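You operate a simulated robot arm through the tools that you are given. There is no shell and no other tool.

You are at the controls of a simulated robot arm. One attempt, no reset.

JOB
Plug monitor two into port two; dock and monitor on, input DOCK.
Fine: drop nothing; the other monitor stays as it is.

Only the result counts: the job must be done as asked and must still hold three seconds after the hand-in. Knocking over, shifting, dropping, spilling or breaking anything else fails it.

ROBOT AND FRAMES
A 6-joint arm with a fingered hand, fixed in place. Base frame: the origin is on the floor under the middle of its stand, x ahead of it, y to its left, z up; the work surface is at about z = 0.733. Readings come in m, rad, newtons and seconds.
With the tool pointing down near the work surface it reaches from about 0.3 to 0.72 m from the base axis. Its first joint turns from -2.007 to 2.007 rad. Payload 4 kg.
The tool frame sits at the grasp point between the pads (the TCP): z along the fingers, y along the line on which they close. The tips reach 0.026 m beyond it. The gripper opens to 0.132 m; its body begins 0.073 m behind the TCP. The gripper is a hand of 4 fingers: y runs from the thumb to the fingers, the wrist lies at [0, 0, -0.239] in the tool frame, and closing takes about 1.5 s.
Orientation is told as [roll, pitch, yaw] about the base's x, y, z axes, in that order, counted from this pose: with the fingers straight down and closing along the base's y, the tool's x points along the base's -x, its y along +y and its z along -z.

CONTROLS
- The arm moves only by the tool move_arm. Its argument "series" is text: rows parted by semicolons, each of 7 numbers parted by spaces: the shift along the base's x, y, z in m, then the turn, a rotation vector about the base's x, y, z in rad, then the gripper command, from -1 (fully open) to 1 (shut), values between in proportion. In form: dx dy dz wx wy wz fingers; .... A call has 1 to 20 rows; each row is the pose to reach, as a shift and turn from the pose commanded when the call began. Rows are played at 5 a second. More than 0.05 m and 0.15 rad between two rows, or a gripper value outside its range, and nothing of the call is played. A pose out of reach is approached as far as the arm can. The call stops where the force on the tool passes 40 N (or 10 N more than at its start, if that is more) or the arm is blocked; 0.2 s more then pass. The fingers move at their own pace (about 0.153 m/s each) and stop on an object; they squeeze with about 25 N. The grip force told is the motor's: it shows also when the fingers shut on nothing. Time passes only in rows, and 0.2 s behind the last, so rows that repeat a pose let the fingers close. It gives the time, the measured TCP pose, the force on the tool (base axes), the opening and the grip force at its end, in the units of the frame above (readings bear some noise), with the torque about the TCP (base axes, N m) and any sound that the robot's microphone picked up.
- Cameras (640 x 400 px; columns grow to the right, rows downward): "scene" is fixed at [0.0507, -0.6562, 1.5206]; the picture's right is [0.71, -0.71, 0.00], its down [-0.42, -0.42, -0.81] and it looks along [0.57, 0.57, -0.59] (base axes); focal length 365 px, centre (320, 200). "wrist" rides on the gripper at [0.068, 0.002, -0.097] in the tool frame; the picture's right is [-0.02, 1.00, 0.00], its down [-0.82, -0.02, -0.58] and it looks along [-0.58, -0.01, 0.82] (tool axes); focal length 270 px, centre (320, 200). There is no depth. A picture from a camera that has moved, and an enlarged one, comes with that camera's place and axes in the base frame and with its lens. The place of the scene camera against the robot may be out by one fixed shift of up to 0.012 m in any direction.
- camera(camera): a new picture of that camera. It takes no simulated time.
- raise_lower(by): slides the trunk up (or, below 0, down) by that many m; the arm rides with it, the base frame stays. It gives what a move gives, with no picture.
- grasp_type(shape): the hand has 4 fingers and takes this shape, open, in about a second: jaw (thumb against the fingers, like two jaws); tri (thumb and two fingers); tip (a fingertip pinch); poke (one finger out to press); point (the index stretched); flat (the hand flat); cup (the hand cupped); fist (a fist). The gripper value then closes the fingers along that shape, each until it touches; the sizes above hold for jaw. It gives what a move gives, with no picture.
- zoom(camera, box): a new picture of the part [left, top, right, bottom] of that camera's present view, enlarged. It takes no simulated time.
- finish_job(): hands the job in; it is judged then, once.

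Places have to be worked out from the pictures, the camera data and where the tool is seen. Open the gripper and draw the arm clear of the work before you hand the job in, unless the task says otherwise.

The tools are called after "Emit:" by a JSON object that holds its "op" and its "data". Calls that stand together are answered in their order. move_arm: Moves the arm, as the interface text tells. Its arguments: {"type":"object","properties":{"series":{"type":"string"}},"required":["series"]} The other tools are called the same way: raise_lower (by) moves the trunk up or down; grasp_type (shape) gives the hand a shape; camera (camera) takes a picture; zoom (camera, box) takes an enlarged picture of a part of a camera's view; finish_job () hands the job in.

At the start:

```text
time_s: 0.0
position: [0.547, -0.1096, 1.1118]
orientation: [-0.001, 0.0, 0.001]
force: [0.2, 0.7, 0.1]
torque: [-0.02, -0.02, 0.01]
grip_width: 0.1319
grip_force: 0.2
shape: jaw
trunk travel left (down, up): [-0.9, 0.09]
```

scene: 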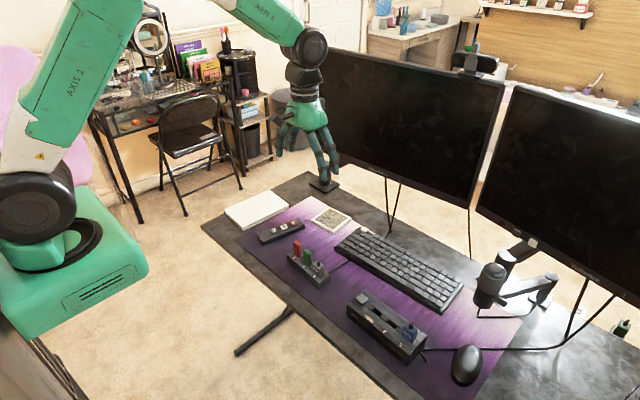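
wrist: 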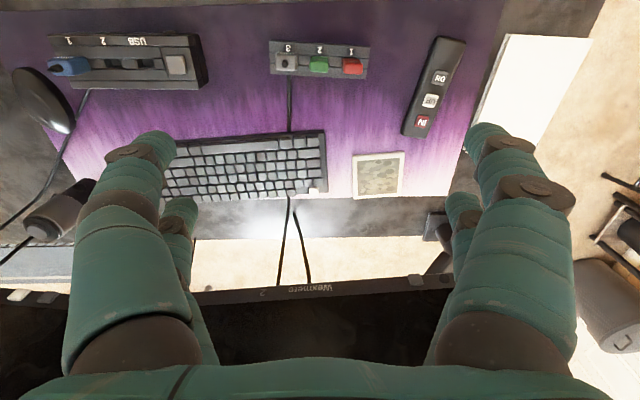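

I start by looking closely at the objects on the desk: the dock with ports, the cable stand, and the monitor control panel.

Emit:
{"op": "zoom", "data": {"camera": "scene", "box": [220, 180, 380, 300]}}

Emit:
{"op": "zoom", "data": {"camera": "scene", "box": [320, 270, 500, 390]}}

Emit:
{"op": "zoom", "data": {"camera": "wrist", "box": [30, 20, 230, 120]}}

Emit:
{"op": "zoom", "data": {"camera": "wrist", "box": [250, 20, 490, 140]}}

Emit:
{"op": "zoom", "data": {"camera": "scene", "box": [300, 40, 640, 340]}}

```text
3.33 times, centred on (300, 240) of scene
camera zoom: at [0.0507, -0.6562, 1.5206], right [0.71, -0.71, 0.0], down [-0.42, -0.42, -0.81], along [0.57, 0.57, -0.59], focal length 1217 px, centre (387, 67)
```

zoom: 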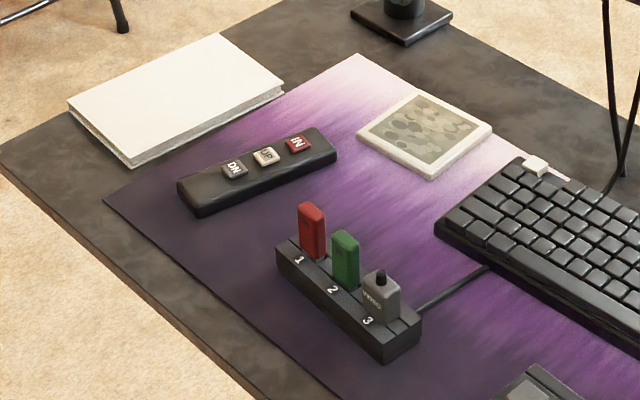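

```text
3.33 times, centred on (410, 330) of scene
camera zoom: at [0.0507, -0.6562, 1.5206], right [0.71, -0.71, 0.0], down [-0.42, -0.42, -0.81], along [0.57, 0.57, -0.59], focal length 1217 px, centre (20, -233)
```

zoom: 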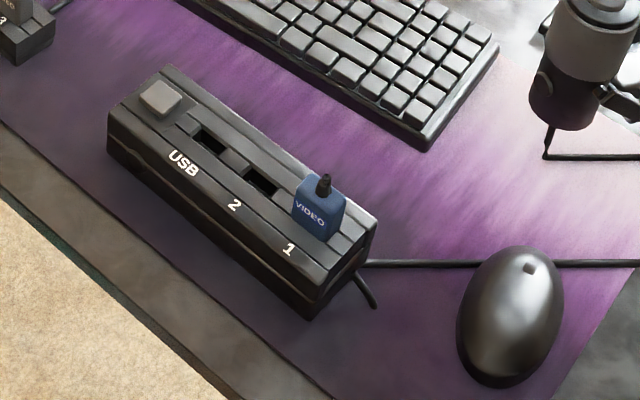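

```text
3.20 times, centred on (130, 70) of wrist
camera zoom: at [0.4789, -0.1093, 1.2087], right [0.02, 1.0, 0.0], down [0.82, -0.02, 0.58], along [0.58, -0.01, -0.82], focal length 865 px, centre (928, 616)
```

zoom: 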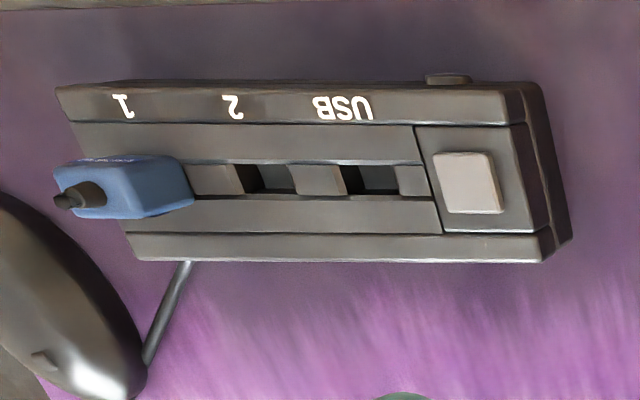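

```text
2.67 times, centred on (370, 80) of wrist
camera zoom: at [0.4789, -0.1093, 1.2087], right [0.02, 1.0, 0.0], down [0.82, -0.02, 0.58], along [0.58, -0.01, -0.82], focal length 721 px, centre (187, 520)
```

zoom: 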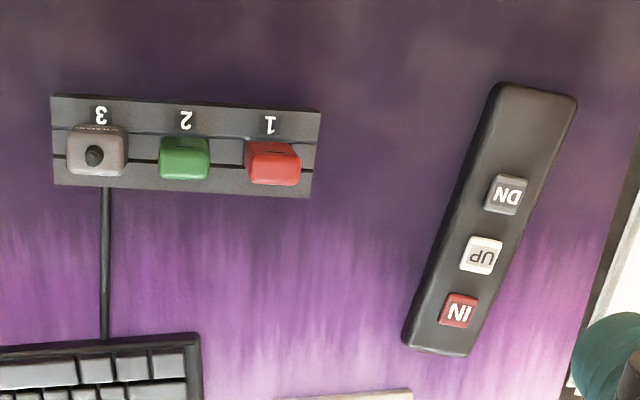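

```text
1.33 times, centred on (470, 190) of scene
camera zoom: at [0.0507, -0.6562, 1.5206], right [0.71, -0.71, 0.0], down [-0.42, -0.42, -0.81], along [0.57, 0.57, -0.59], focal length 487 px, centre (120, 213)
```

zoom: 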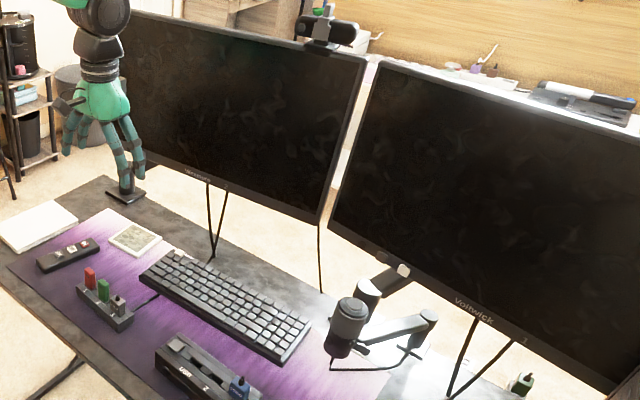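

Emit:
{"op": "zoom", "data": {"camera": "scene", "box": [285, 235, 335, 285]}}

Emit:
{"op": "zoom", "data": {"camera": "scene", "box": [250, 200, 320, 250]}}

Emit:
{"op": "zoom", "data": {"camera": "scene", "box": [300, 140, 500, 240]}}

Emit:
{"op": "zoom", "data": {"camera": "scene", "box": [320, 40, 520, 150]}}

Emit:
{"op": "zoom", "data": {"camera": "wrist", "box": [180, 260, 480, 400]}}

Emit:
{"op": "zoom", "data": {"camera": "scene", "box": [460, 200, 640, 340]}}

```text
8.00 times, centred on (310, 260) of scene
camera zoom: at [0.0507, -0.6562, 1.5206], right [0.71, -0.71, 0.0], down [-0.42, -0.42, -0.81], along [0.57, 0.57, -0.59], focal length 2920 px, centre (400, -280)
```

zoom: 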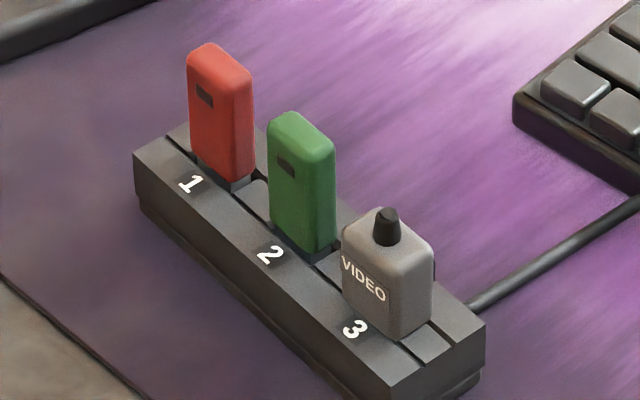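

```text
8.00 times, centred on (285, 225) of scene
camera zoom: at [0.0507, -0.6562, 1.5206], right [0.71, -0.71, 0.0], down [-0.42, -0.42, -0.81], along [0.57, 0.57, -0.59], focal length 2920 px, centre (600, 0)
```

zoom: 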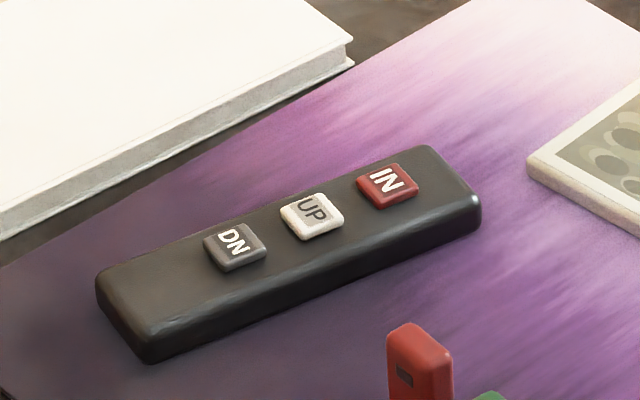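

```text
3.20 times, centred on (400, 190) of scene
camera zoom: at [0.0507, -0.6562, 1.5206], right [0.71, -0.71, 0.0], down [-0.42, -0.42, -0.81], along [0.57, 0.57, -0.59], focal length 1168 px, centre (64, 232)
```

zoom: 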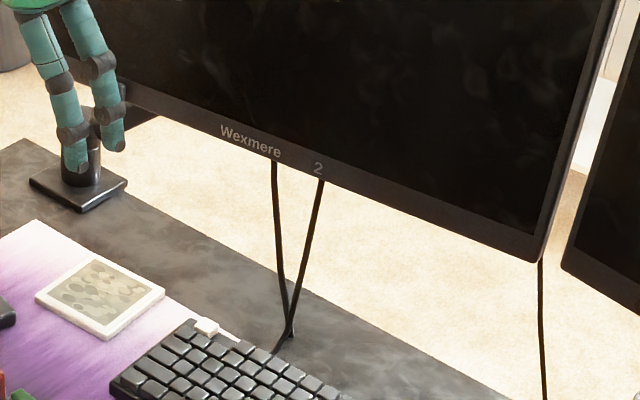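

```text
3.20 times, centred on (420, 95) of scene
camera zoom: at [0.0507, -0.6562, 1.5206], right [0.71, -0.71, 0.0], down [-0.42, -0.42, -0.81], along [0.57, 0.57, -0.59], focal length 1168 px, centre (0, 536)
```

zoom: 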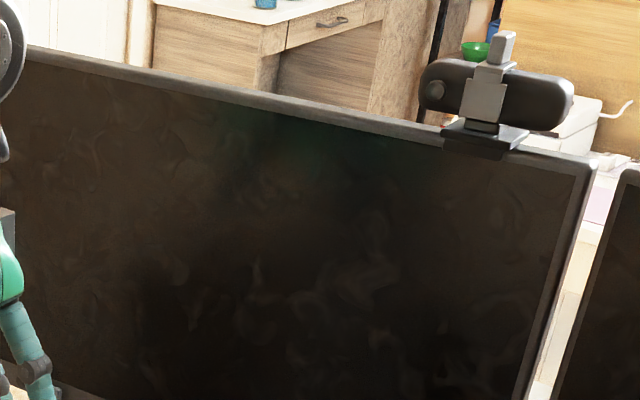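

```text
2.13 times, centred on (330, 330) of wrist
camera zoom: at [0.4789, -0.1093, 1.2087], right [0.02, 1.0, 0.0], down [0.82, -0.02, 0.58], along [0.58, -0.01, -0.82], focal length 577 px, centre (299, -77)
```

zoom: 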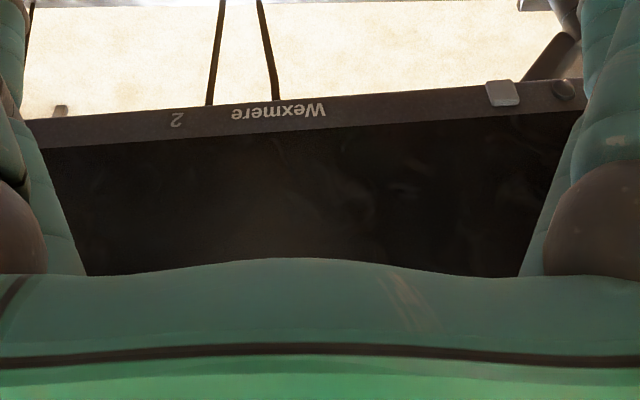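

```text
2.86 times, centred on (550, 270) of scene
camera zoom: at [0.0507, -0.6562, 1.5206], right [0.71, -0.71, 0.0], down [-0.42, -0.42, -0.81], along [0.57, 0.57, -0.59], focal length 1043 px, centre (-337, 0)
```

zoom: 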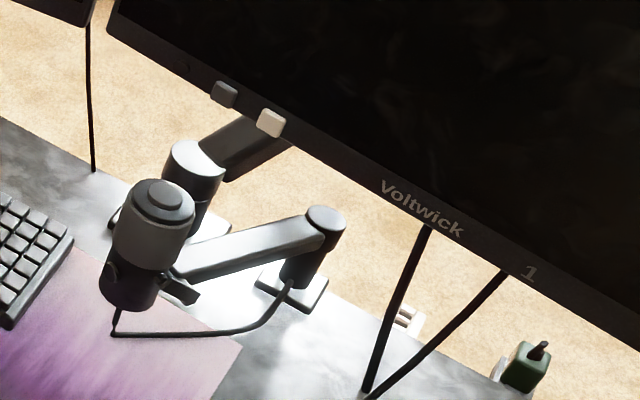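

Emit:
{"op": "zoom", "data": {"camera": "wrist", "box": [390, 255, 470, 305]}}

Emit:
{"op": "zoom", "data": {"camera": "wrist", "box": [180, 270, 260, 320]}}

Emit:
{"op": "zoom", "data": {"camera": "scene", "box": [270, 80, 370, 190]}}

Emit:
{"op": "zoom", "data": {"camera": "scene", "box": [340, 285, 440, 365]}}

```text
8.00 times, centred on (430, 280) of wrist
camera zoom: at [0.4789, -0.1093, 1.2087], right [0.02, 1.0, 0.0], down [0.82, -0.02, 0.58], along [0.58, -0.01, -0.82], focal length 2162 px, centre (-560, -440)
```

zoom: 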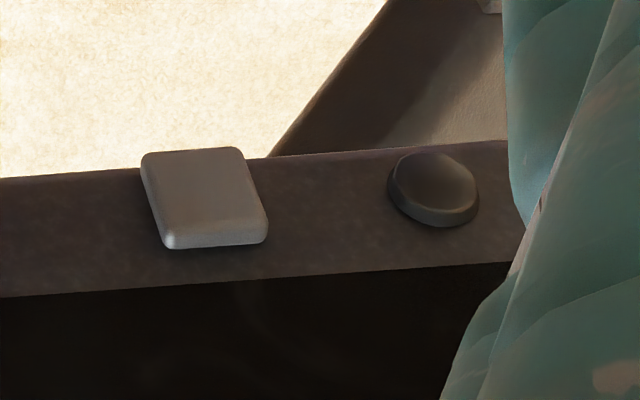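

```text
8.00 times, centred on (220, 295) of wrist
camera zoom: at [0.4789, -0.1093, 1.2087], right [0.02, 1.0, 0.0], down [0.82, -0.02, 0.58], along [0.58, -0.01, -0.82], focal length 2162 px, centre (1120, -560)
```

zoom: 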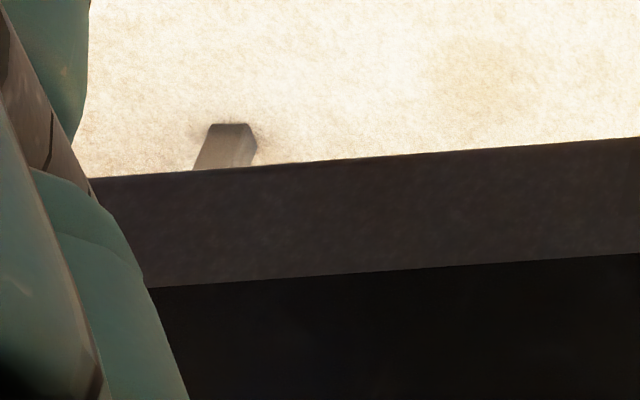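

```text
3.64 times, centred on (320, 135) of scene
camera zoom: at [0.0507, -0.6562, 1.5206], right [0.71, -0.71, 0.0], down [-0.42, -0.42, -0.81], along [0.57, 0.57, -0.59], focal length 1327 px, centre (320, 436)
```

zoom: 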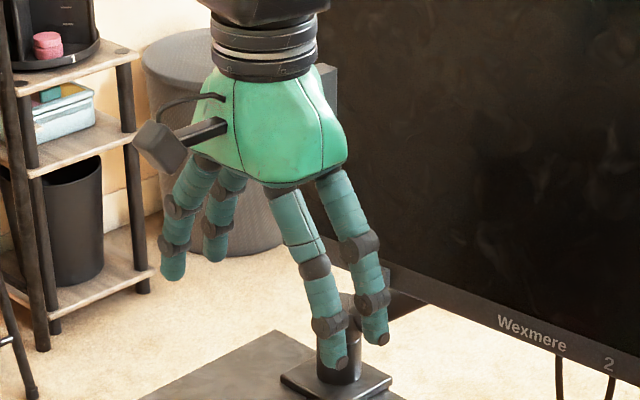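

```text
5.00 times, centred on (390, 325) of scene
camera zoom: at [0.0507, -0.6562, 1.5206], right [0.71, -0.71, 0.0], down [-0.42, -0.42, -0.81], along [0.57, 0.57, -0.59], focal length 1825 px, centre (-30, -425)
```

zoom: 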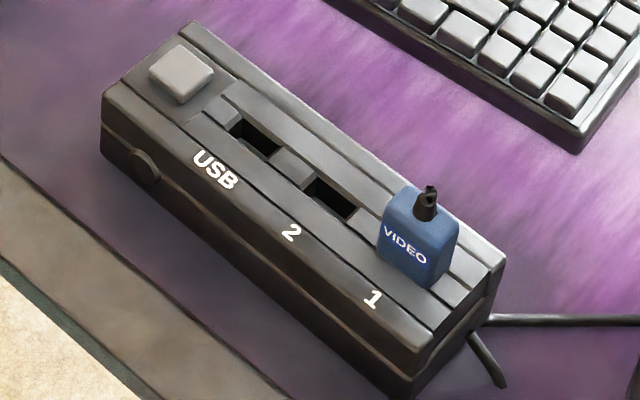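

The left monitor is "Wexmere 2"; its bezel carries a square button and a round knob, the dock has ports USB/2/1 with one square button, and the grey VIDEO plug sits in holder slot 3. I look at the poke shape in free air to learn where its fingertip sits.

Emit:
{"op": "grasp_type", "data": {"shape": "poke"}}

```text
time_s: 0.9
position: [0.5472, -0.1087, 1.1118]
orientation: [0.0, 0.0, 0.001]
force: [0.8, 0.4, 0.2]
torque: [-0.01, -0.01, 0.02]
grip_width: 0.0
grip_force: 0.0
shape: poke
trunk travel left (down, up): [-0.9, 0.09]
```

The shape changed; I view it from both cameras.

Emit:
{"op": "camera", "data": {"camera": "wrist"}}

Emit:
{"op": "zoom", "data": {"camera": "scene", "box": [250, 60, 410, 190]}}

```text
taken
camera wrist: at [0.4789, -0.1094, 1.2087], right [0.02, 1.0, 0.0], down [0.82, -0.02, 0.58], along [0.58, -0.01, -0.82], focal length 270 px, centre (320, 200)
```

wrist: 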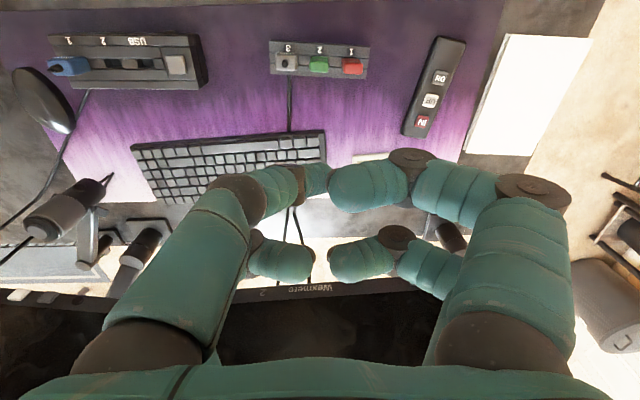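

```text
3.08 times, centred on (330, 125) of scene
camera zoom: at [0.0507, -0.6562, 1.5206], right [0.71, -0.71, 0.0], down [-0.42, -0.42, -0.81], along [0.57, 0.57, -0.59], focal length 1123 px, centre (289, 431)
```

zoom: 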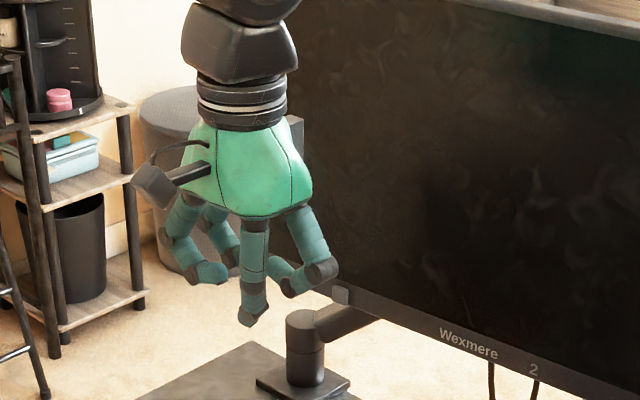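

Poke puts one fingertip near the tool axis about 0.03 m beyond the TCP. I check the "point" shape too, for comparison.

Emit:
{"op": "grasp_type", "data": {"shape": "point"}}

Emit:
{"op": "camera", "data": {"camera": "wrist"}}

Emit:
{"op": "zoom", "data": {"camera": "scene", "box": [250, 60, 410, 190]}}

Emit:
{"op": "grasp_type", "data": {"shape": "tip"}}

Emit:
{"op": "camera", "data": {"camera": "wrist"}}

Emit:
{"op": "zoom", "data": {"camera": "scene", "box": [250, 60, 410, 190]}}

```text
time_s: 1.8
position: [0.5477, -0.1102, 1.1123]
orientation: [0.0, 0.0, 0.002]
force: [0.1, 1.0, -0.1]
torque: [0.0, 0.0, -0.01]
grip_width: 0.0
grip_force: 0.1
shape: point
trunk travel left (down, up): [-0.9, 0.09]
```

```text
taken
camera wrist: at [0.4789, -0.1094, 1.2087], right [0.02, 1.0, 0.0], down [0.82, -0.02, 0.58], along [0.58, -0.01, -0.82], focal length 270 px, centre (320, 200)
```

wrist: 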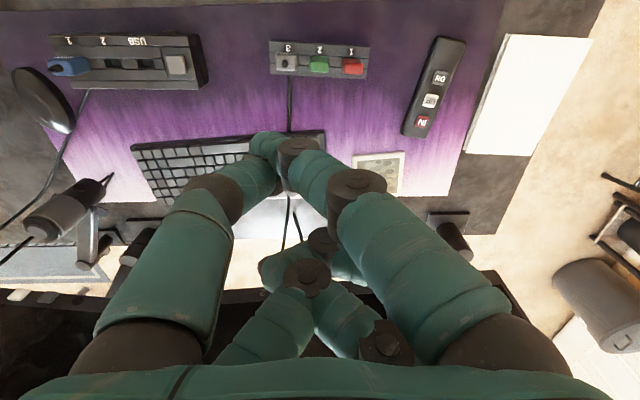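

```text
3.08 times, centred on (330, 125) of scene
camera zoom: at [0.0507, -0.6562, 1.5206], right [0.71, -0.71, 0.0], down [-0.42, -0.42, -0.81], along [0.57, 0.57, -0.59], focal length 1123 px, centre (289, 431)
```

zoom: 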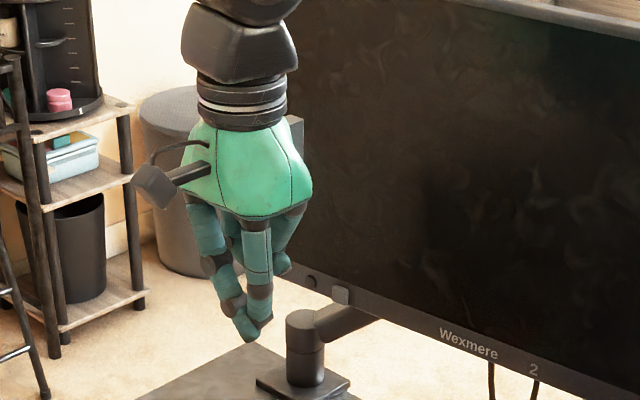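

```text
time_s: 2.7
position: [0.5465, -0.1097, 1.1115]
orientation: [0.001, 0.0, 0.0]
force: [0.5, 0.5, -0.4]
torque: [0.02, 0.03, 0.01]
grip_width: 0.1319
grip_force: 0.0
shape: tip
trunk travel left (down, up): [-0.9, 0.09]
```

```text
taken
camera wrist: at [0.4789, -0.1094, 1.2087], right [0.02, 1.0, 0.0], down [0.82, -0.02, 0.58], along [0.58, -0.01, -0.82], focal length 270 px, centre (320, 200)
```

wrist: 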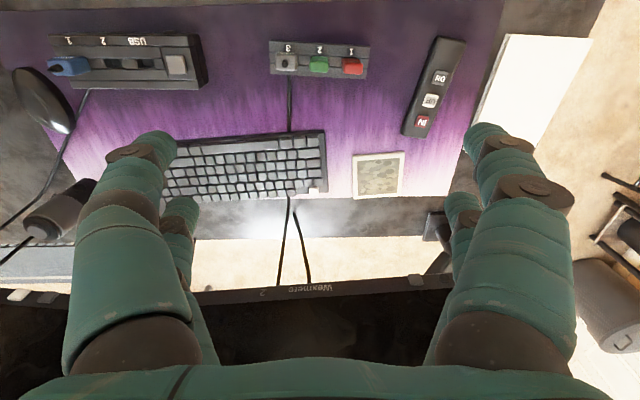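

```text
3.08 times, centred on (330, 125) of scene
camera zoom: at [0.0507, -0.6562, 1.5206], right [0.71, -0.71, 0.0], down [-0.42, -0.42, -0.81], along [0.57, 0.57, -0.59], focal length 1123 px, centre (289, 431)
```

zoom: 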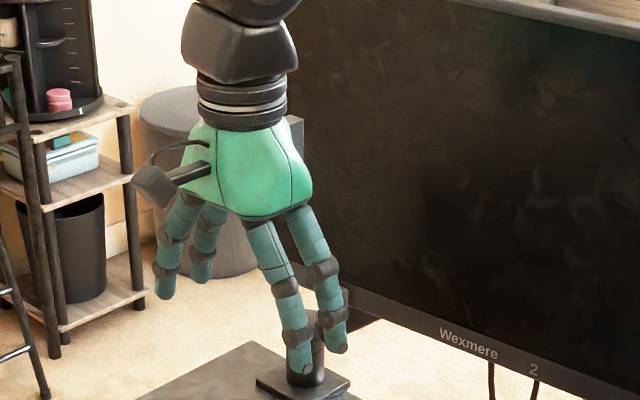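

Open, "tip" looks like "jaw". I close it in free air to see which fingers meet, and where.

Emit:
{"op": "move_arm", "data": {"series": "0 0 0 0 0 0 1; 0 0 0 0 0 0 1; 0 0 0 0 0 0 1; 0 0 0 0 0 0 1; 0 0 0 0 0 0 1; 0 0 0 0 0 0 1; 0 0 0 0 0 0 1; 0 0 0 0 0 0 1"}}

Emit:
{"op": "camera", "data": {"camera": "wrist"}}

Emit:
{"op": "zoom", "data": {"camera": "scene", "box": [250, 60, 410, 190]}}

Emit:
{"op": "grasp_type", "data": {"shape": "jaw"}}

Emit:
{"op": "move_arm", "data": {"series": "0 0 0 0 0 0 1; 0 0 0 0 0 0 1; 0 0 0 0 0 0 1; 0 0 0 0 0 0 1; 0 0 0 0 0 0 1; 0 0 0 0 0 0 1; 0 0 0 0 0 0 1; 0 0 0 0 0 0 1"}}

Emit:
{"op": "camera", "data": {"camera": "wrist"}}

Emit:
{"op": "zoom", "data": {"camera": "scene", "box": [250, 60, 410, 190]}}

```text
time_s: 4.5
position: [0.5467, -0.1095, 1.1122]
orientation: [0.0, 0.001, 0.001]
force: [0.5, 0.4, -0.1]
torque: [0.03, -0.01, 0.03]
grip_width: 0.0001
grip_force: 25.6
shape: tip
trunk travel left (down, up): [-0.9, 0.09]
```

```text
taken
camera wrist: at [0.4789, -0.1093, 1.2087], right [0.02, 1.0, 0.0], down [0.82, -0.02, 0.58], along [0.58, -0.01, -0.82], focal length 270 px, centre (320, 200)
```

wrist: 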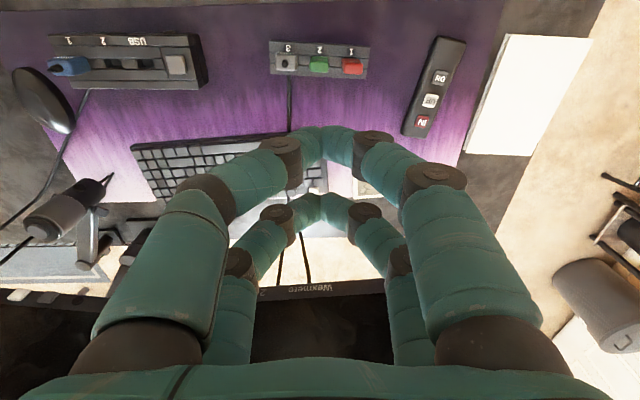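

```text
3.08 times, centred on (330, 125) of scene
camera zoom: at [0.0507, -0.6562, 1.5206], right [0.71, -0.71, 0.0], down [-0.42, -0.42, -0.81], along [0.57, 0.57, -0.59], focal length 1123 px, centre (289, 431)
```

zoom: 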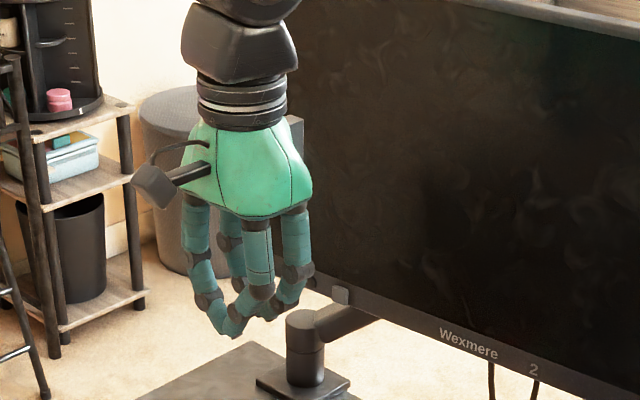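

```text
time_s: 5.4
position: [0.546, -0.1094, 1.1121]
orientation: [-0.001, 0.0, 0.001]
force: [-0.2, -0.2, -0.9]
torque: [-0.03, 0.0, 0.0]
grip_width: 0.1318
grip_force: 0.0
shape: jaw
trunk travel left (down, up): [-0.9, 0.09]
```

```text
time_s: 7.2
position: [0.5466, -0.1092, 1.1118]
orientation: [0.001, 0.0, 0.0]
force: [1.1, 0.0, -0.1]
torque: [0.02, 0.01, 0.02]
grip_width: 0.0
grip_force: 25.2
shape: jaw
trunk travel left (down, up): [-0.9, 0.09]
```

```text
taken
camera wrist: at [0.4789, -0.1093, 1.2087], right [0.02, 1.0, 0.0], down [0.82, -0.02, 0.58], along [0.58, -0.01, -0.82], focal length 270 px, centre (320, 200)
```

wrist: 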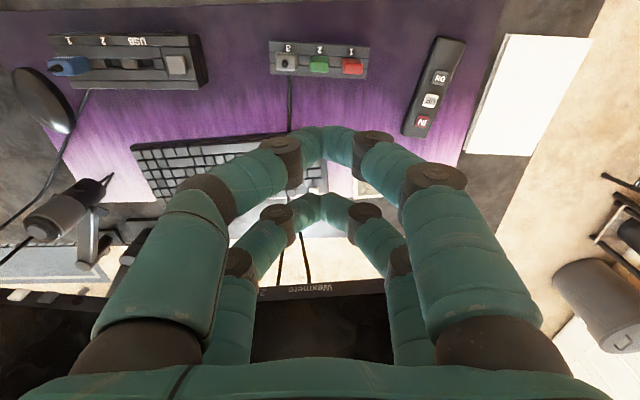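

```text
3.08 times, centred on (330, 125) of scene
camera zoom: at [0.0507, -0.6562, 1.5206], right [0.71, -0.71, 0.0], down [-0.42, -0.42, -0.81], along [0.57, 0.57, -0.59], focal length 1123 px, centre (289, 431)
```

zoom: 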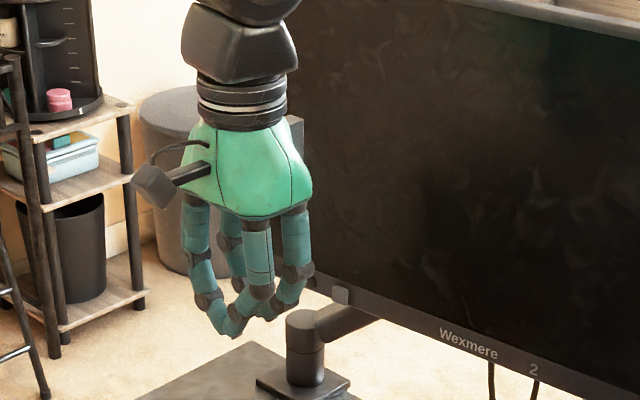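

Jaw and tip show two opposing finger pairs, about ±0.02 m off the axis. I check "tri" as an alternative for the small plug.

Emit:
{"op": "grasp_type", "data": {"shape": "tri"}}

Emit:
{"op": "camera", "data": {"camera": "wrist"}}

Emit:
{"op": "move_arm", "data": {"series": "0 0 0 0 0 0 1; 0 0 0 0 0 0 1; 0 0 0 0 0 0 1; 0 0 0 0 0 0 1; 0 0 0 0 0 0 1; 0 0 0 0 0 0 1; 0 0 0 0 0 0 1; 0 0 0 0 0 0 1"}}

Emit:
{"op": "camera", "data": {"camera": "wrist"}}

Emit:
{"op": "zoom", "data": {"camera": "scene", "box": [250, 60, 410, 190]}}

```text
time_s: 8.1
position: [0.5464, -0.109, 1.1122]
orientation: [0.0, 0.001, 0.0]
force: [-0.8, 0.4, -0.2]
torque: [0.05, 0.02, -0.04]
grip_width: 0.1319
grip_force: 0.1
shape: tri
trunk travel left (down, up): [-0.9, 0.09]
```

```text
taken
camera wrist: at [0.4789, -0.1094, 1.2087], right [0.02, 1.0, 0.0], down [0.82, -0.02, 0.58], along [0.58, -0.01, -0.82], focal length 270 px, centre (320, 200)
```

wrist: 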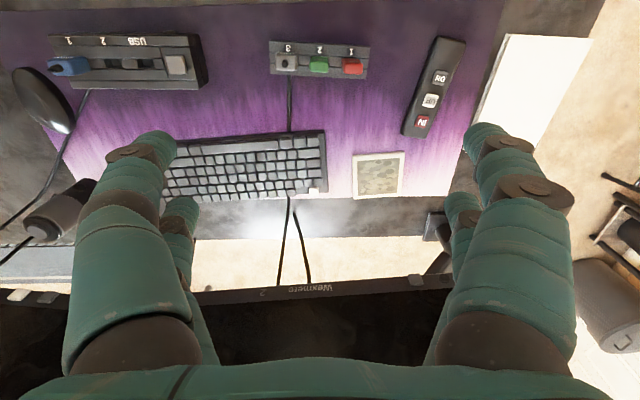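

```text
time_s: 9.9
position: [0.5457, -0.1102, 1.1126]
orientation: [0.0, 0.0, 0.001]
force: [-0.7, -0.3, 0.2]
torque: [0.0, 0.02, -0.02]
grip_width: 0.0
grip_force: 24.6
shape: tri
trunk travel left (down, up): [-0.9, 0.09]
```

```text
taken
camera wrist: at [0.4789, -0.1094, 1.2087], right [0.02, 1.0, 0.0], down [0.82, -0.02, 0.58], along [0.58, -0.01, -0.82], focal length 270 px, centre (320, 200)
```

wrist: 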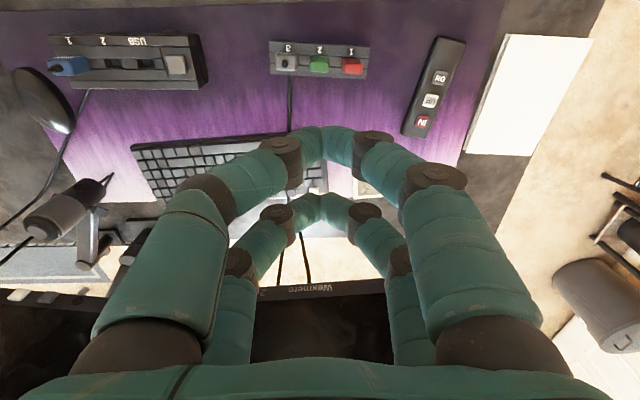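

```text
3.08 times, centred on (330, 125) of scene
camera zoom: at [0.0507, -0.6562, 1.5206], right [0.71, -0.71, 0.0], down [-0.42, -0.42, -0.81], along [0.57, 0.57, -0.59], focal length 1123 px, centre (289, 431)
```

zoom: 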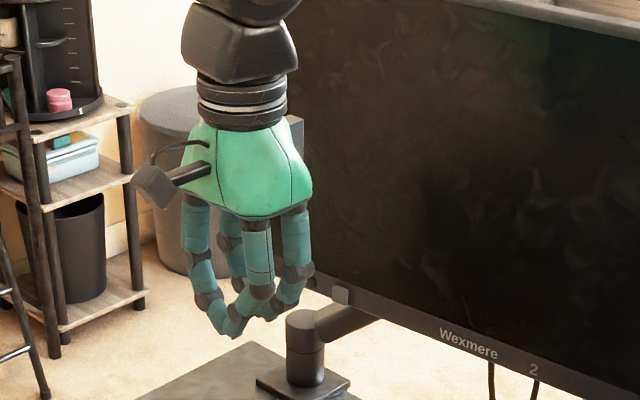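

All three grasp shapes meet in the same way, so I go back to jaw. Next I turn the hand 90° about z so it closes along x, across the plug row, and move above the holder for a closer look.

Emit:
{"op": "grasp_type", "data": {"shape": "jaw"}}

Emit:
{"op": "move_arm", "data": {"series": "0 -0.005 -0.01 0 0 0.145 -1; 0 -0.01 -0.02 0 0 0.29 -1; 0 -0.015 -0.03 0 0 0.435 -1; 0 -0.02 -0.04 0 0 0.58 -1; 0 -0.025 -0.05 0 0 0.725 -1; 0 -0.03 -0.06 0 0 0.87 -1; 0 -0.035 -0.07 0 0 1.015 -1; 0 -0.04 -0.08 0 0 1.16 -1; 0 -0.045 -0.09 0 0 1.305 -1; 0 -0.05 -0.10 0 0 1.45 -1; 0 -0.05 -0.11 0 0 1.571 -1"}}

Emit:
{"op": "camera", "data": {"camera": "wrist"}}

Emit:
{"op": "camera", "data": {"camera": "scene"}}

```text
time_s: 10.8
position: [0.5467, -0.11, 1.1109]
orientation: [0.002, 0.001, 0.0]
force: [1.0, 0.3, -0.7]
torque: [-0.01, 0.01, -0.02]
grip_width: 0.1318
grip_force: 0.0
shape: jaw
trunk travel left (down, up): [-0.9, 0.09]
```

```text
time_s: 13.2
position: [0.5275, -0.0971, 0.9774]
orientation: [-0.025, 0.113, 1.492]
force: [1.2, -0.2, 0.3]
torque: [0.02, 0.0, -0.02]
grip_width: 0.1318
grip_force: 0.1
shape: jaw
out of reach, approached as far as the arm can: row 9, 10, 11
trunk travel left (down, up): [-0.9, 0.09]
```

```text
taken
camera wrist: at [0.5204, -0.1548, 1.0803], right [-0.99, 0.1, -0.03], down [0.07, 0.87, 0.48], along [0.07, 0.48, -0.87], focal length 270 px, centre (320, 200)
```

wrist: 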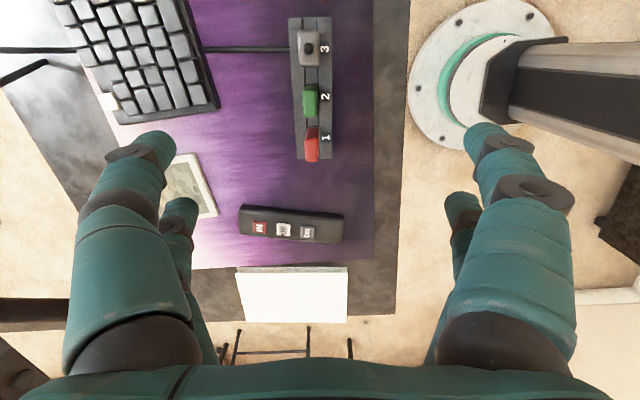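

```text
taken
```

scene: 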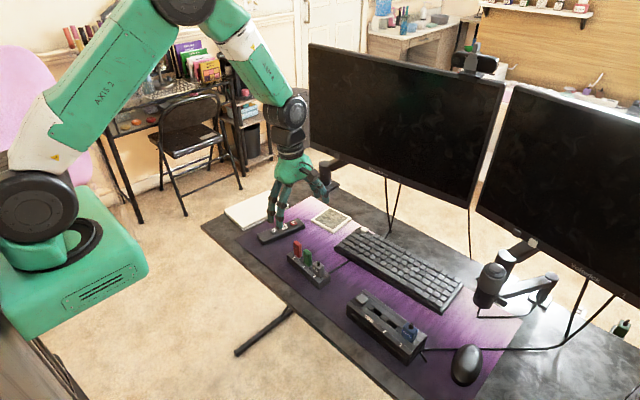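

The arm could not fully reach yaw +90°, perhaps because of a wrist limit, though this view of the holder is good. I unwind it and try yaw −90° instead, staying high.

Emit:
{"op": "move_arm", "data": {"series": "0 0 0.02 0 0 -0.14 -1; 0 0 0.03 0 0 -0.28 -1; 0 0 0.04 0 0 -0.42 -1; 0 0 0.05 0 0 -0.56 -1; 0 0 0.06 0 0 -0.7 -1; 0 0 0.06 0 0 -0.84 -1; 0 0 0.06 0 0 -0.98 -1; 0 0 0.06 0 0 -1.12 -1; 0 0 0.06 0 0 -1.26 -1; 0 0 0.06 0 0 -1.4 -1; 0 0 0.06 0 0 -1.54 -1"}}

```text
time_s: 15.6
position: [0.526, -0.0961, 1.0349]
orientation: [-0.025, 0.114, -0.051]
force: [0.8, 0.6, 0.3]
torque: [-0.02, 0.0, 0.0]
grip_width: 0.1317
grip_force: 0.0
shape: jaw
trunk travel left (down, up): [-0.9, 0.09]
```

The commanded pose carries a small tilt, so I correct it to straight down at yaw 0 and then turn toward yaw −90°.

Emit:
{"op": "move_arm", "data": {"series": "0.01 -0.005 0 0.02 -0.113 0.05 -1; 0.02 -0.014 0.005 0.02 -0.113 0.05 -1"}}

Emit:
{"op": "move_arm", "data": {"series": "0 -0.005 0 0 0 -0.145 -1; 0 -0.01 0 0 0 -0.29 -1; 0 -0.015 0 0 0 -0.435 -1; 0 -0.02 0 0 0 -0.58 -1; 0 -0.025 0 0 0 -0.725 -1; 0 -0.03 0 0 0 -0.87 -1; 0 -0.035 0 0 0 -1.015 -1; 0 -0.04 0 0 0 -1.16 -1; 0 -0.045 0 0 0 -1.305 -1; 0 -0.05 0 0 0 -1.45 -1; 0 -0.05 0 0 0 -1.571 -1"}}

```text
time_s: 16.2
position: [0.5479, -0.1119, 1.0409]
orientation: [-0.002, -0.001, 0.001]
force: [0.0, 0.2, 0.5]
torque: [0.0, -0.01, 0.02]
grip_width: 0.1319
grip_force: 0.1
shape: jaw
trunk travel left (down, up): [-0.9, 0.09]
```

```text
time_s: 18.6
position: [0.5475, -0.1605, 1.0399]
orientation: [-0.003, -0.002, -1.573]
force: [-0.8, 0.3, -0.1]
torque: [0.03, 0.03, 0.02]
grip_width: 0.1318
grip_force: 0.0
shape: jaw
trunk travel left (down, up): [-0.9, 0.09]
```

Yaw −90° is reachable without tilt. I look from here.

Emit:
{"op": "camera", "data": {"camera": "wrist"}}

Emit:
{"op": "camera", "data": {"camera": "scene"}}

```text
taken
camera wrist: at [0.5498, -0.094, 1.1368], right [1.0, -0.03, 0.0], down [-0.02, -0.82, 0.58], along [-0.02, -0.58, -0.82], focal length 270 px, centre (320, 200)
```

wrist: 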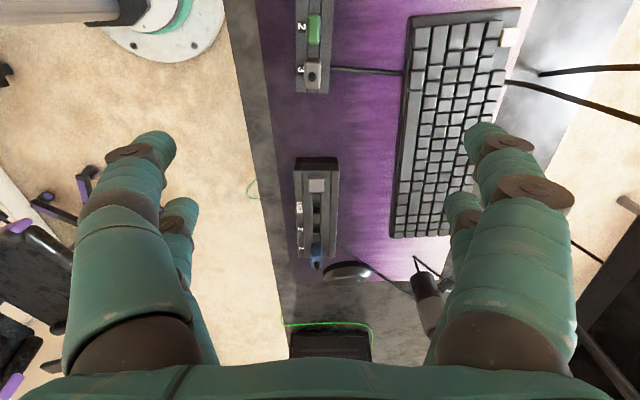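

```text
taken
```

scene: 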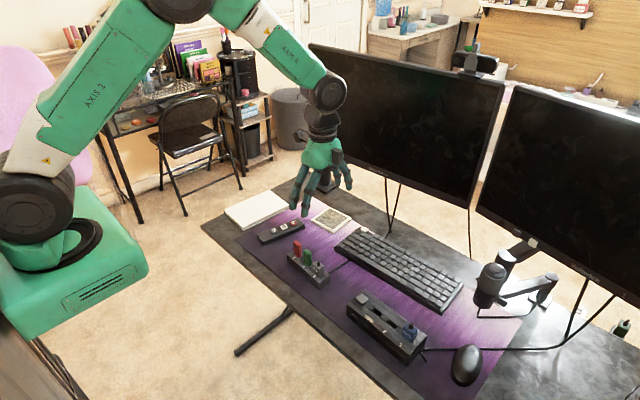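

Emit:
{"op": "zoom", "data": {"camera": "wrist", "box": [270, 0, 430, 100]}}

Emit:
{"op": "zoom", "data": {"camera": "wrist", "box": [250, 150, 410, 280]}}

```text
4.00 times, centred on (350, 50) of wrist
camera zoom: at [0.5498, -0.094, 1.1368], right [1.0, -0.03, 0.0], down [-0.02, -0.82, 0.58], along [-0.02, -0.58, -0.82], focal length 1081 px, centre (200, 800)
```

zoom: 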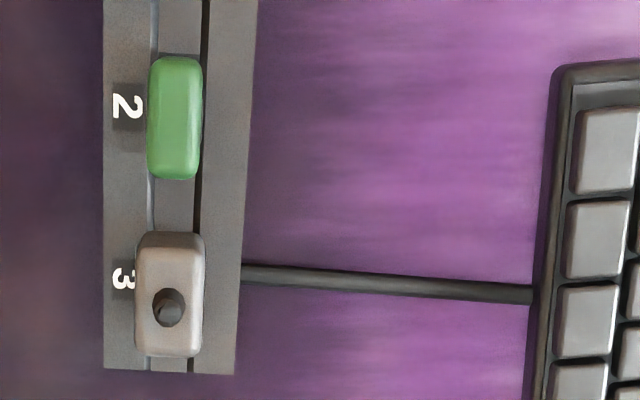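

```text
3.08 times, centred on (330, 215) of wrist
camera zoom: at [0.5498, -0.094, 1.1368], right [1.0, -0.03, 0.0], down [-0.02, -0.82, 0.58], along [-0.02, -0.58, -0.82], focal length 832 px, centre (289, 154)
```

zoom: 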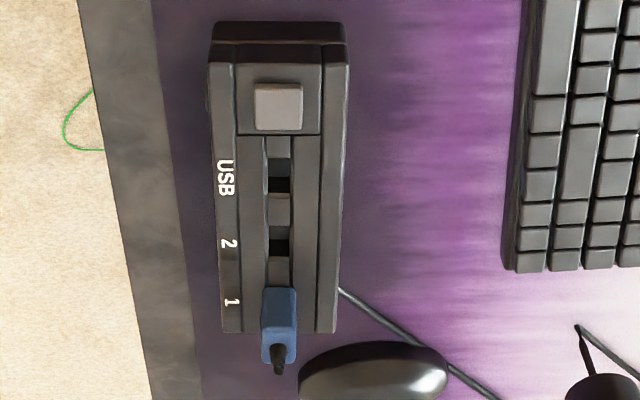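

Using both wrist views I put the grey plug at about (0.538, −0.158), with the holder row turned about −0.075 rad and the plug roughly 0.032 × 0.021 m. I align over it and descend for a close view.

Emit:
{"op": "move_arm", "data": {"series": "-0.003 0 -0.03 0 0 -0.04 -1; -0.006 0.001 -0.06 0 0 -0.075 -1; -0.008 0.002 -0.09 0 0 -0.075 -1; -0.009 0.002 -0.12 0 0 -0.075 -1; -0.0095 0.002 -0.14 0 0 -0.075 -1"}}

Emit:
{"op": "camera", "data": {"camera": "wrist"}}

Emit:
{"op": "zoom", "data": {"camera": "scene", "box": [240, 180, 380, 290]}}

```text
time_s: 19.8
position: [0.5359, -0.1592, 0.8999]
orientation: [-0.002, -0.001, -1.645]
force: [-1.1, 0.1, -0.3]
torque: [0.0, -0.01, 0.01]
grip_width: 0.1319
grip_force: 0.1
shape: jaw
trunk travel left (down, up): [-0.9, 0.09]
```

```text
taken
camera wrist: at [0.5434, -0.0923, 0.9961], right [1.0, -0.1, 0.0], down [-0.08, -0.81, 0.58], along [-0.06, -0.58, -0.82], focal length 270 px, centre (320, 200)
```

wrist: 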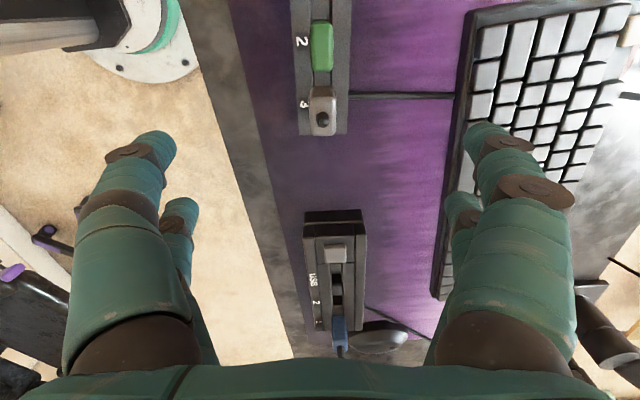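

```text
3.64 times, centred on (310, 235) of scene
camera zoom: at [0.0507, -0.6562, 1.5206], right [0.71, -0.71, 0.0], down [-0.42, -0.42, -0.81], along [0.57, 0.57, -0.59], focal length 1327 px, centre (356, 73)
```

zoom: 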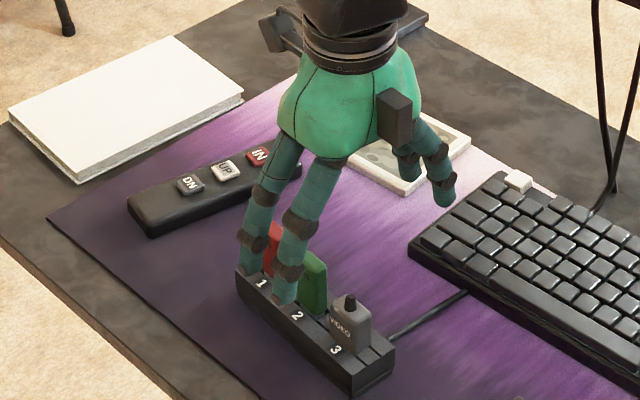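

Emit:
{"op": "zoom", "data": {"camera": "wrist", "box": [280, 10, 376, 70]}}

Emit:
{"op": "zoom", "data": {"camera": "wrist", "box": [280, 80, 376, 140]}}

```text
6.67 times, centred on (328, 40) of wrist
camera zoom: at [0.5434, -0.0923, 0.9961], right [1.0, -0.1, 0.0], down [-0.08, -0.81, 0.58], along [-0.06, -0.58, -0.82], focal length 1802 px, centre (267, 1267)
```

zoom: 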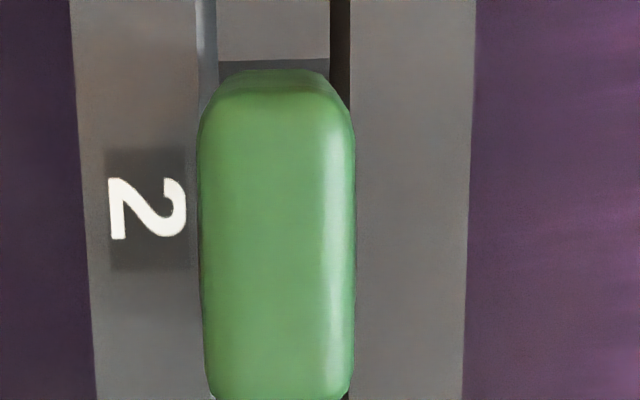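

```text
6.67 times, centred on (328, 110) of wrist
camera zoom: at [0.5434, -0.0923, 0.9961], right [1.0, -0.1, 0.0], down [-0.08, -0.81, 0.58], along [-0.06, -0.58, -0.82], focal length 1802 px, centre (267, 800)
```

zoom: 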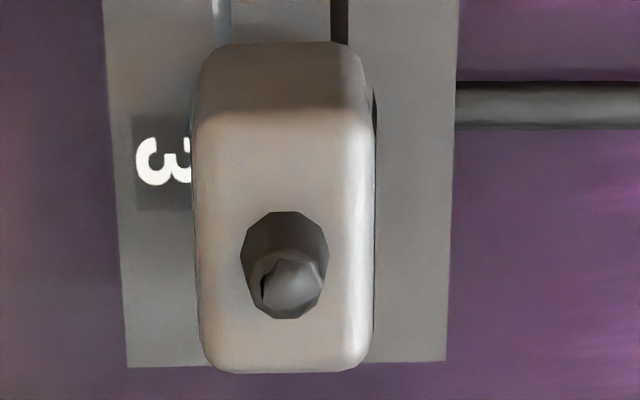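

From close up, the plug's centre is at about (0.539, −0.157), its body spans z ≈ 0.767–0.795, and it is about 0.02 thick along x. I set the opening to about 0.025 in the air to see where the fingertips sit before descending.

Emit:
{"op": "move_arm", "data": {"series": "0.003 0.0015 0 0 0 0 0.62; 0.003 0.0015 0 0 0 0 0.62; 0.003 0.0015 0 0 0 0 0.62; 0.003 0.0015 0 0 0 0 0.62; 0.003 0.0015 0 0 0 0 0.62"}}

Emit:
{"op": "zoom", "data": {"camera": "wrist", "box": [180, 20, 460, 220]}}

Emit:
{"op": "zoom", "data": {"camera": "scene", "box": [270, 190, 370, 280]}}

```text
time_s: 21.0
position: [0.5395, -0.1574, 0.8999]
orientation: [-0.004, -0.003, -1.644]
force: [0.2, -0.1, 0.7]
torque: [0.0, 0.0, -0.01]
grip_width: 0.0256
grip_force: 0.2
shape: jaw
trunk travel left (down, up): [-0.9, 0.09]
```

```text
2.00 times, centred on (320, 120) of wrist
camera zoom: at [0.5471, -0.0912, 0.9968], right [1.0, -0.1, 0.0], down [-0.08, -0.81, 0.58], along [-0.06, -0.58, -0.82], focal length 541 px, centre (320, 360)
```

zoom: 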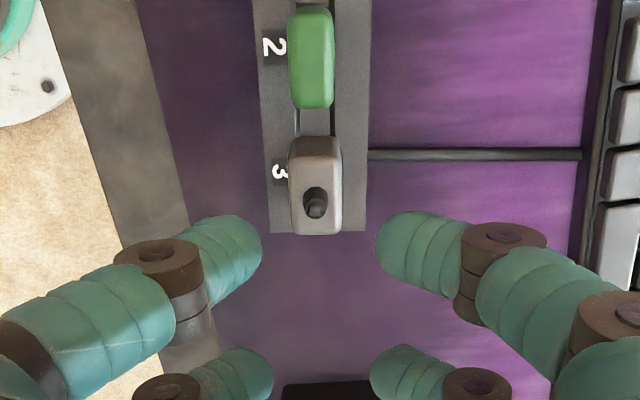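

```text
4.44 times, centred on (320, 235) of scene
camera zoom: at [0.0507, -0.6562, 1.5206], right [0.71, -0.71, 0.0], down [-0.42, -0.42, -0.81], along [0.57, 0.57, -0.59], focal length 1622 px, centre (320, 44)
```

zoom: 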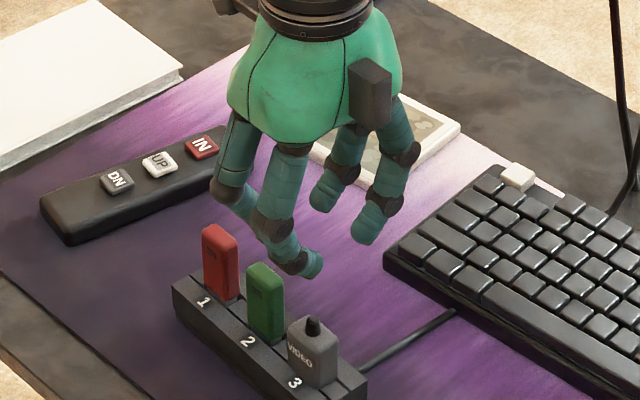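

The pairs sit at about ±0.0185 m along the row and the gap centre lines up with the plug. I widen to about 0.053 m and descend to TCP z ≈ 0.80, so the tips stay about 5 mm above the holder.

Emit:
{"op": "move_arm", "data": {"series": "0 0 -0.01 0 0 0 0.2; 0 0 -0.02 0 0 0 0.2; 0 0 -0.04 0 0 0 0.2; 0 0 -0.06 0 0 0 0.2; 0 0 -0.075 0 0 0 0.2; 0 0 -0.085 0 0 0 0.2; 0 0 -0.09 0 0 0 0.2"}}

Emit:
{"op": "camera", "data": {"camera": "wrist"}}

Emit:
{"op": "zoom", "data": {"camera": "scene", "box": [270, 210, 370, 290]}}

```text
time_s: 22.6
position: [0.5418, -0.1576, 0.8107]
orientation: [-0.001, -0.002, -1.643]
force: [-1.6, -0.8, -0.3]
torque: [0.0, 0.01, 0.02]
grip_width: 0.0524
grip_force: 0.1
shape: jaw
trunk travel left (down, up): [-0.9, 0.09]
```

```text
taken
camera wrist: at [0.5485, -0.0914, 0.9078], right [1.0, -0.1, 0.0], down [-0.08, -0.81, 0.58], along [-0.06, -0.58, -0.82], focal length 270 px, centre (320, 200)
```

wrist: 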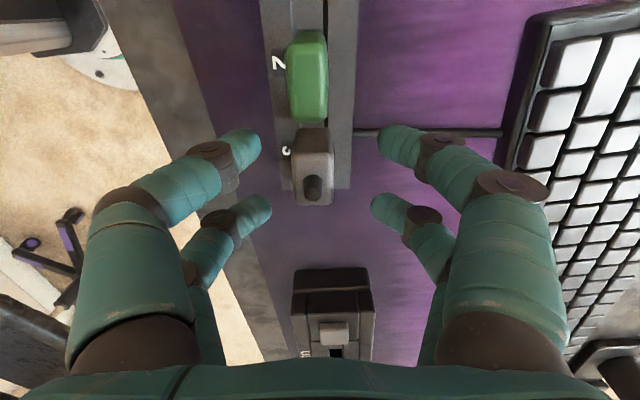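

```text
5.00 times, centred on (320, 250) of scene
camera zoom: at [0.0507, -0.6562, 1.5206], right [0.71, -0.71, 0.0], down [-0.42, -0.42, -0.81], along [0.57, 0.57, -0.59], focal length 1825 px, centre (320, -50)
```

zoom: 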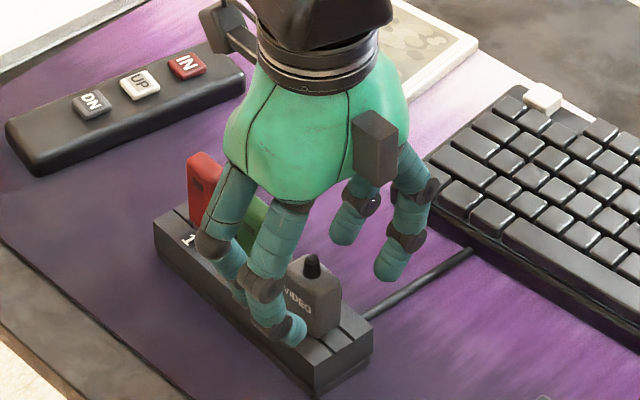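

Emit:
{"op": "zoom", "data": {"camera": "wrist", "box": [240, 110, 400, 220]}}

Emit:
{"op": "move_arm", "data": {"series": "0 0 0 0 0 0 0.2"}}

```text
3.64 times, centred on (320, 165) of wrist
camera zoom: at [0.5485, -0.0914, 0.9078], right [1.0, -0.1, 0.0], down [-0.08, -0.81, 0.58], along [-0.06, -0.58, -0.82], focal length 983 px, centre (320, 327)
```

zoom: 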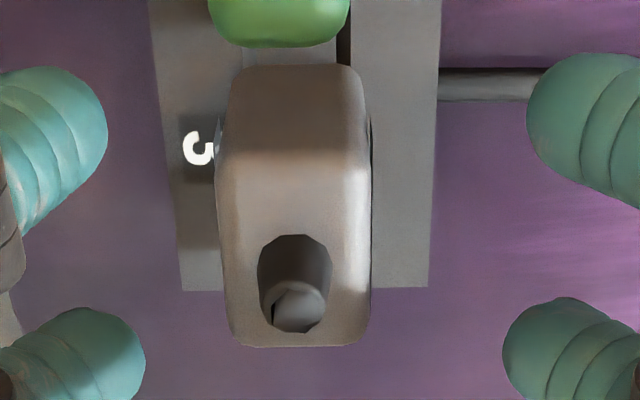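

```text
time_s: 23.0
position: [0.5403, -0.1588, 0.8117]
orientation: [-0.001, -0.002, -1.644]
force: [0.5, 0.3, 0.2]
torque: [-0.01, 0.01, 0.0]
grip_width: 0.0525
grip_force: 0.0
shape: jaw
trunk travel left (down, up): [-0.9, 0.09]
```

The plug centre is about 3 mm toward −x of the finger midline. I shift, go down the last 12 mm, then close.

Emit:
{"op": "move_arm", "data": {"series": "-0.0025 0 -0.004 0 0 0 0.2; -0.0025 0 -0.009 0 0 0 0.2; -0.0025 0 -0.013 0 0 0 0.2; -0.0025 0 -0.013 0 0 0 0.2"}}

Emit:
{"op": "zoom", "data": {"camera": "wrist", "box": [240, 110, 400, 220]}}

Emit:
{"op": "zoom", "data": {"camera": "scene", "box": [285, 235, 345, 285]}}

```text
time_s: 24.0
position: [0.5379, -0.157, 0.7977]
orientation: [-0.003, -0.002, -1.644]
force: [-0.2, 0.0, 0.0]
torque: [0.02, -0.03, 0.02]
grip_width: 0.0524
grip_force: 0.1
shape: jaw
trunk travel left (down, up): [-0.9, 0.09]
```

```text
3.64 times, centred on (320, 165) of wrist
camera zoom: at [0.5454, -0.091, 0.8948], right [1.0, -0.1, 0.0], down [-0.08, -0.81, 0.58], along [-0.06, -0.58, -0.82], focal length 983 px, centre (320, 327)
```

zoom: 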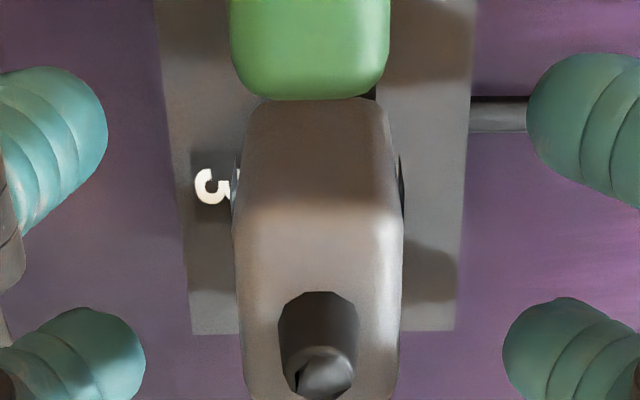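

```text
8.00 times, centred on (315, 260) of scene
camera zoom: at [0.0507, -0.6562, 1.5206], right [0.71, -0.71, 0.0], down [-0.42, -0.42, -0.81], along [0.57, 0.57, -0.59], focal length 2920 px, centre (360, -280)
```

zoom: 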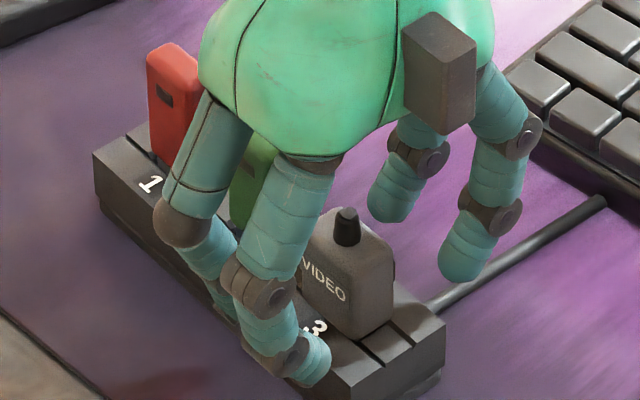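

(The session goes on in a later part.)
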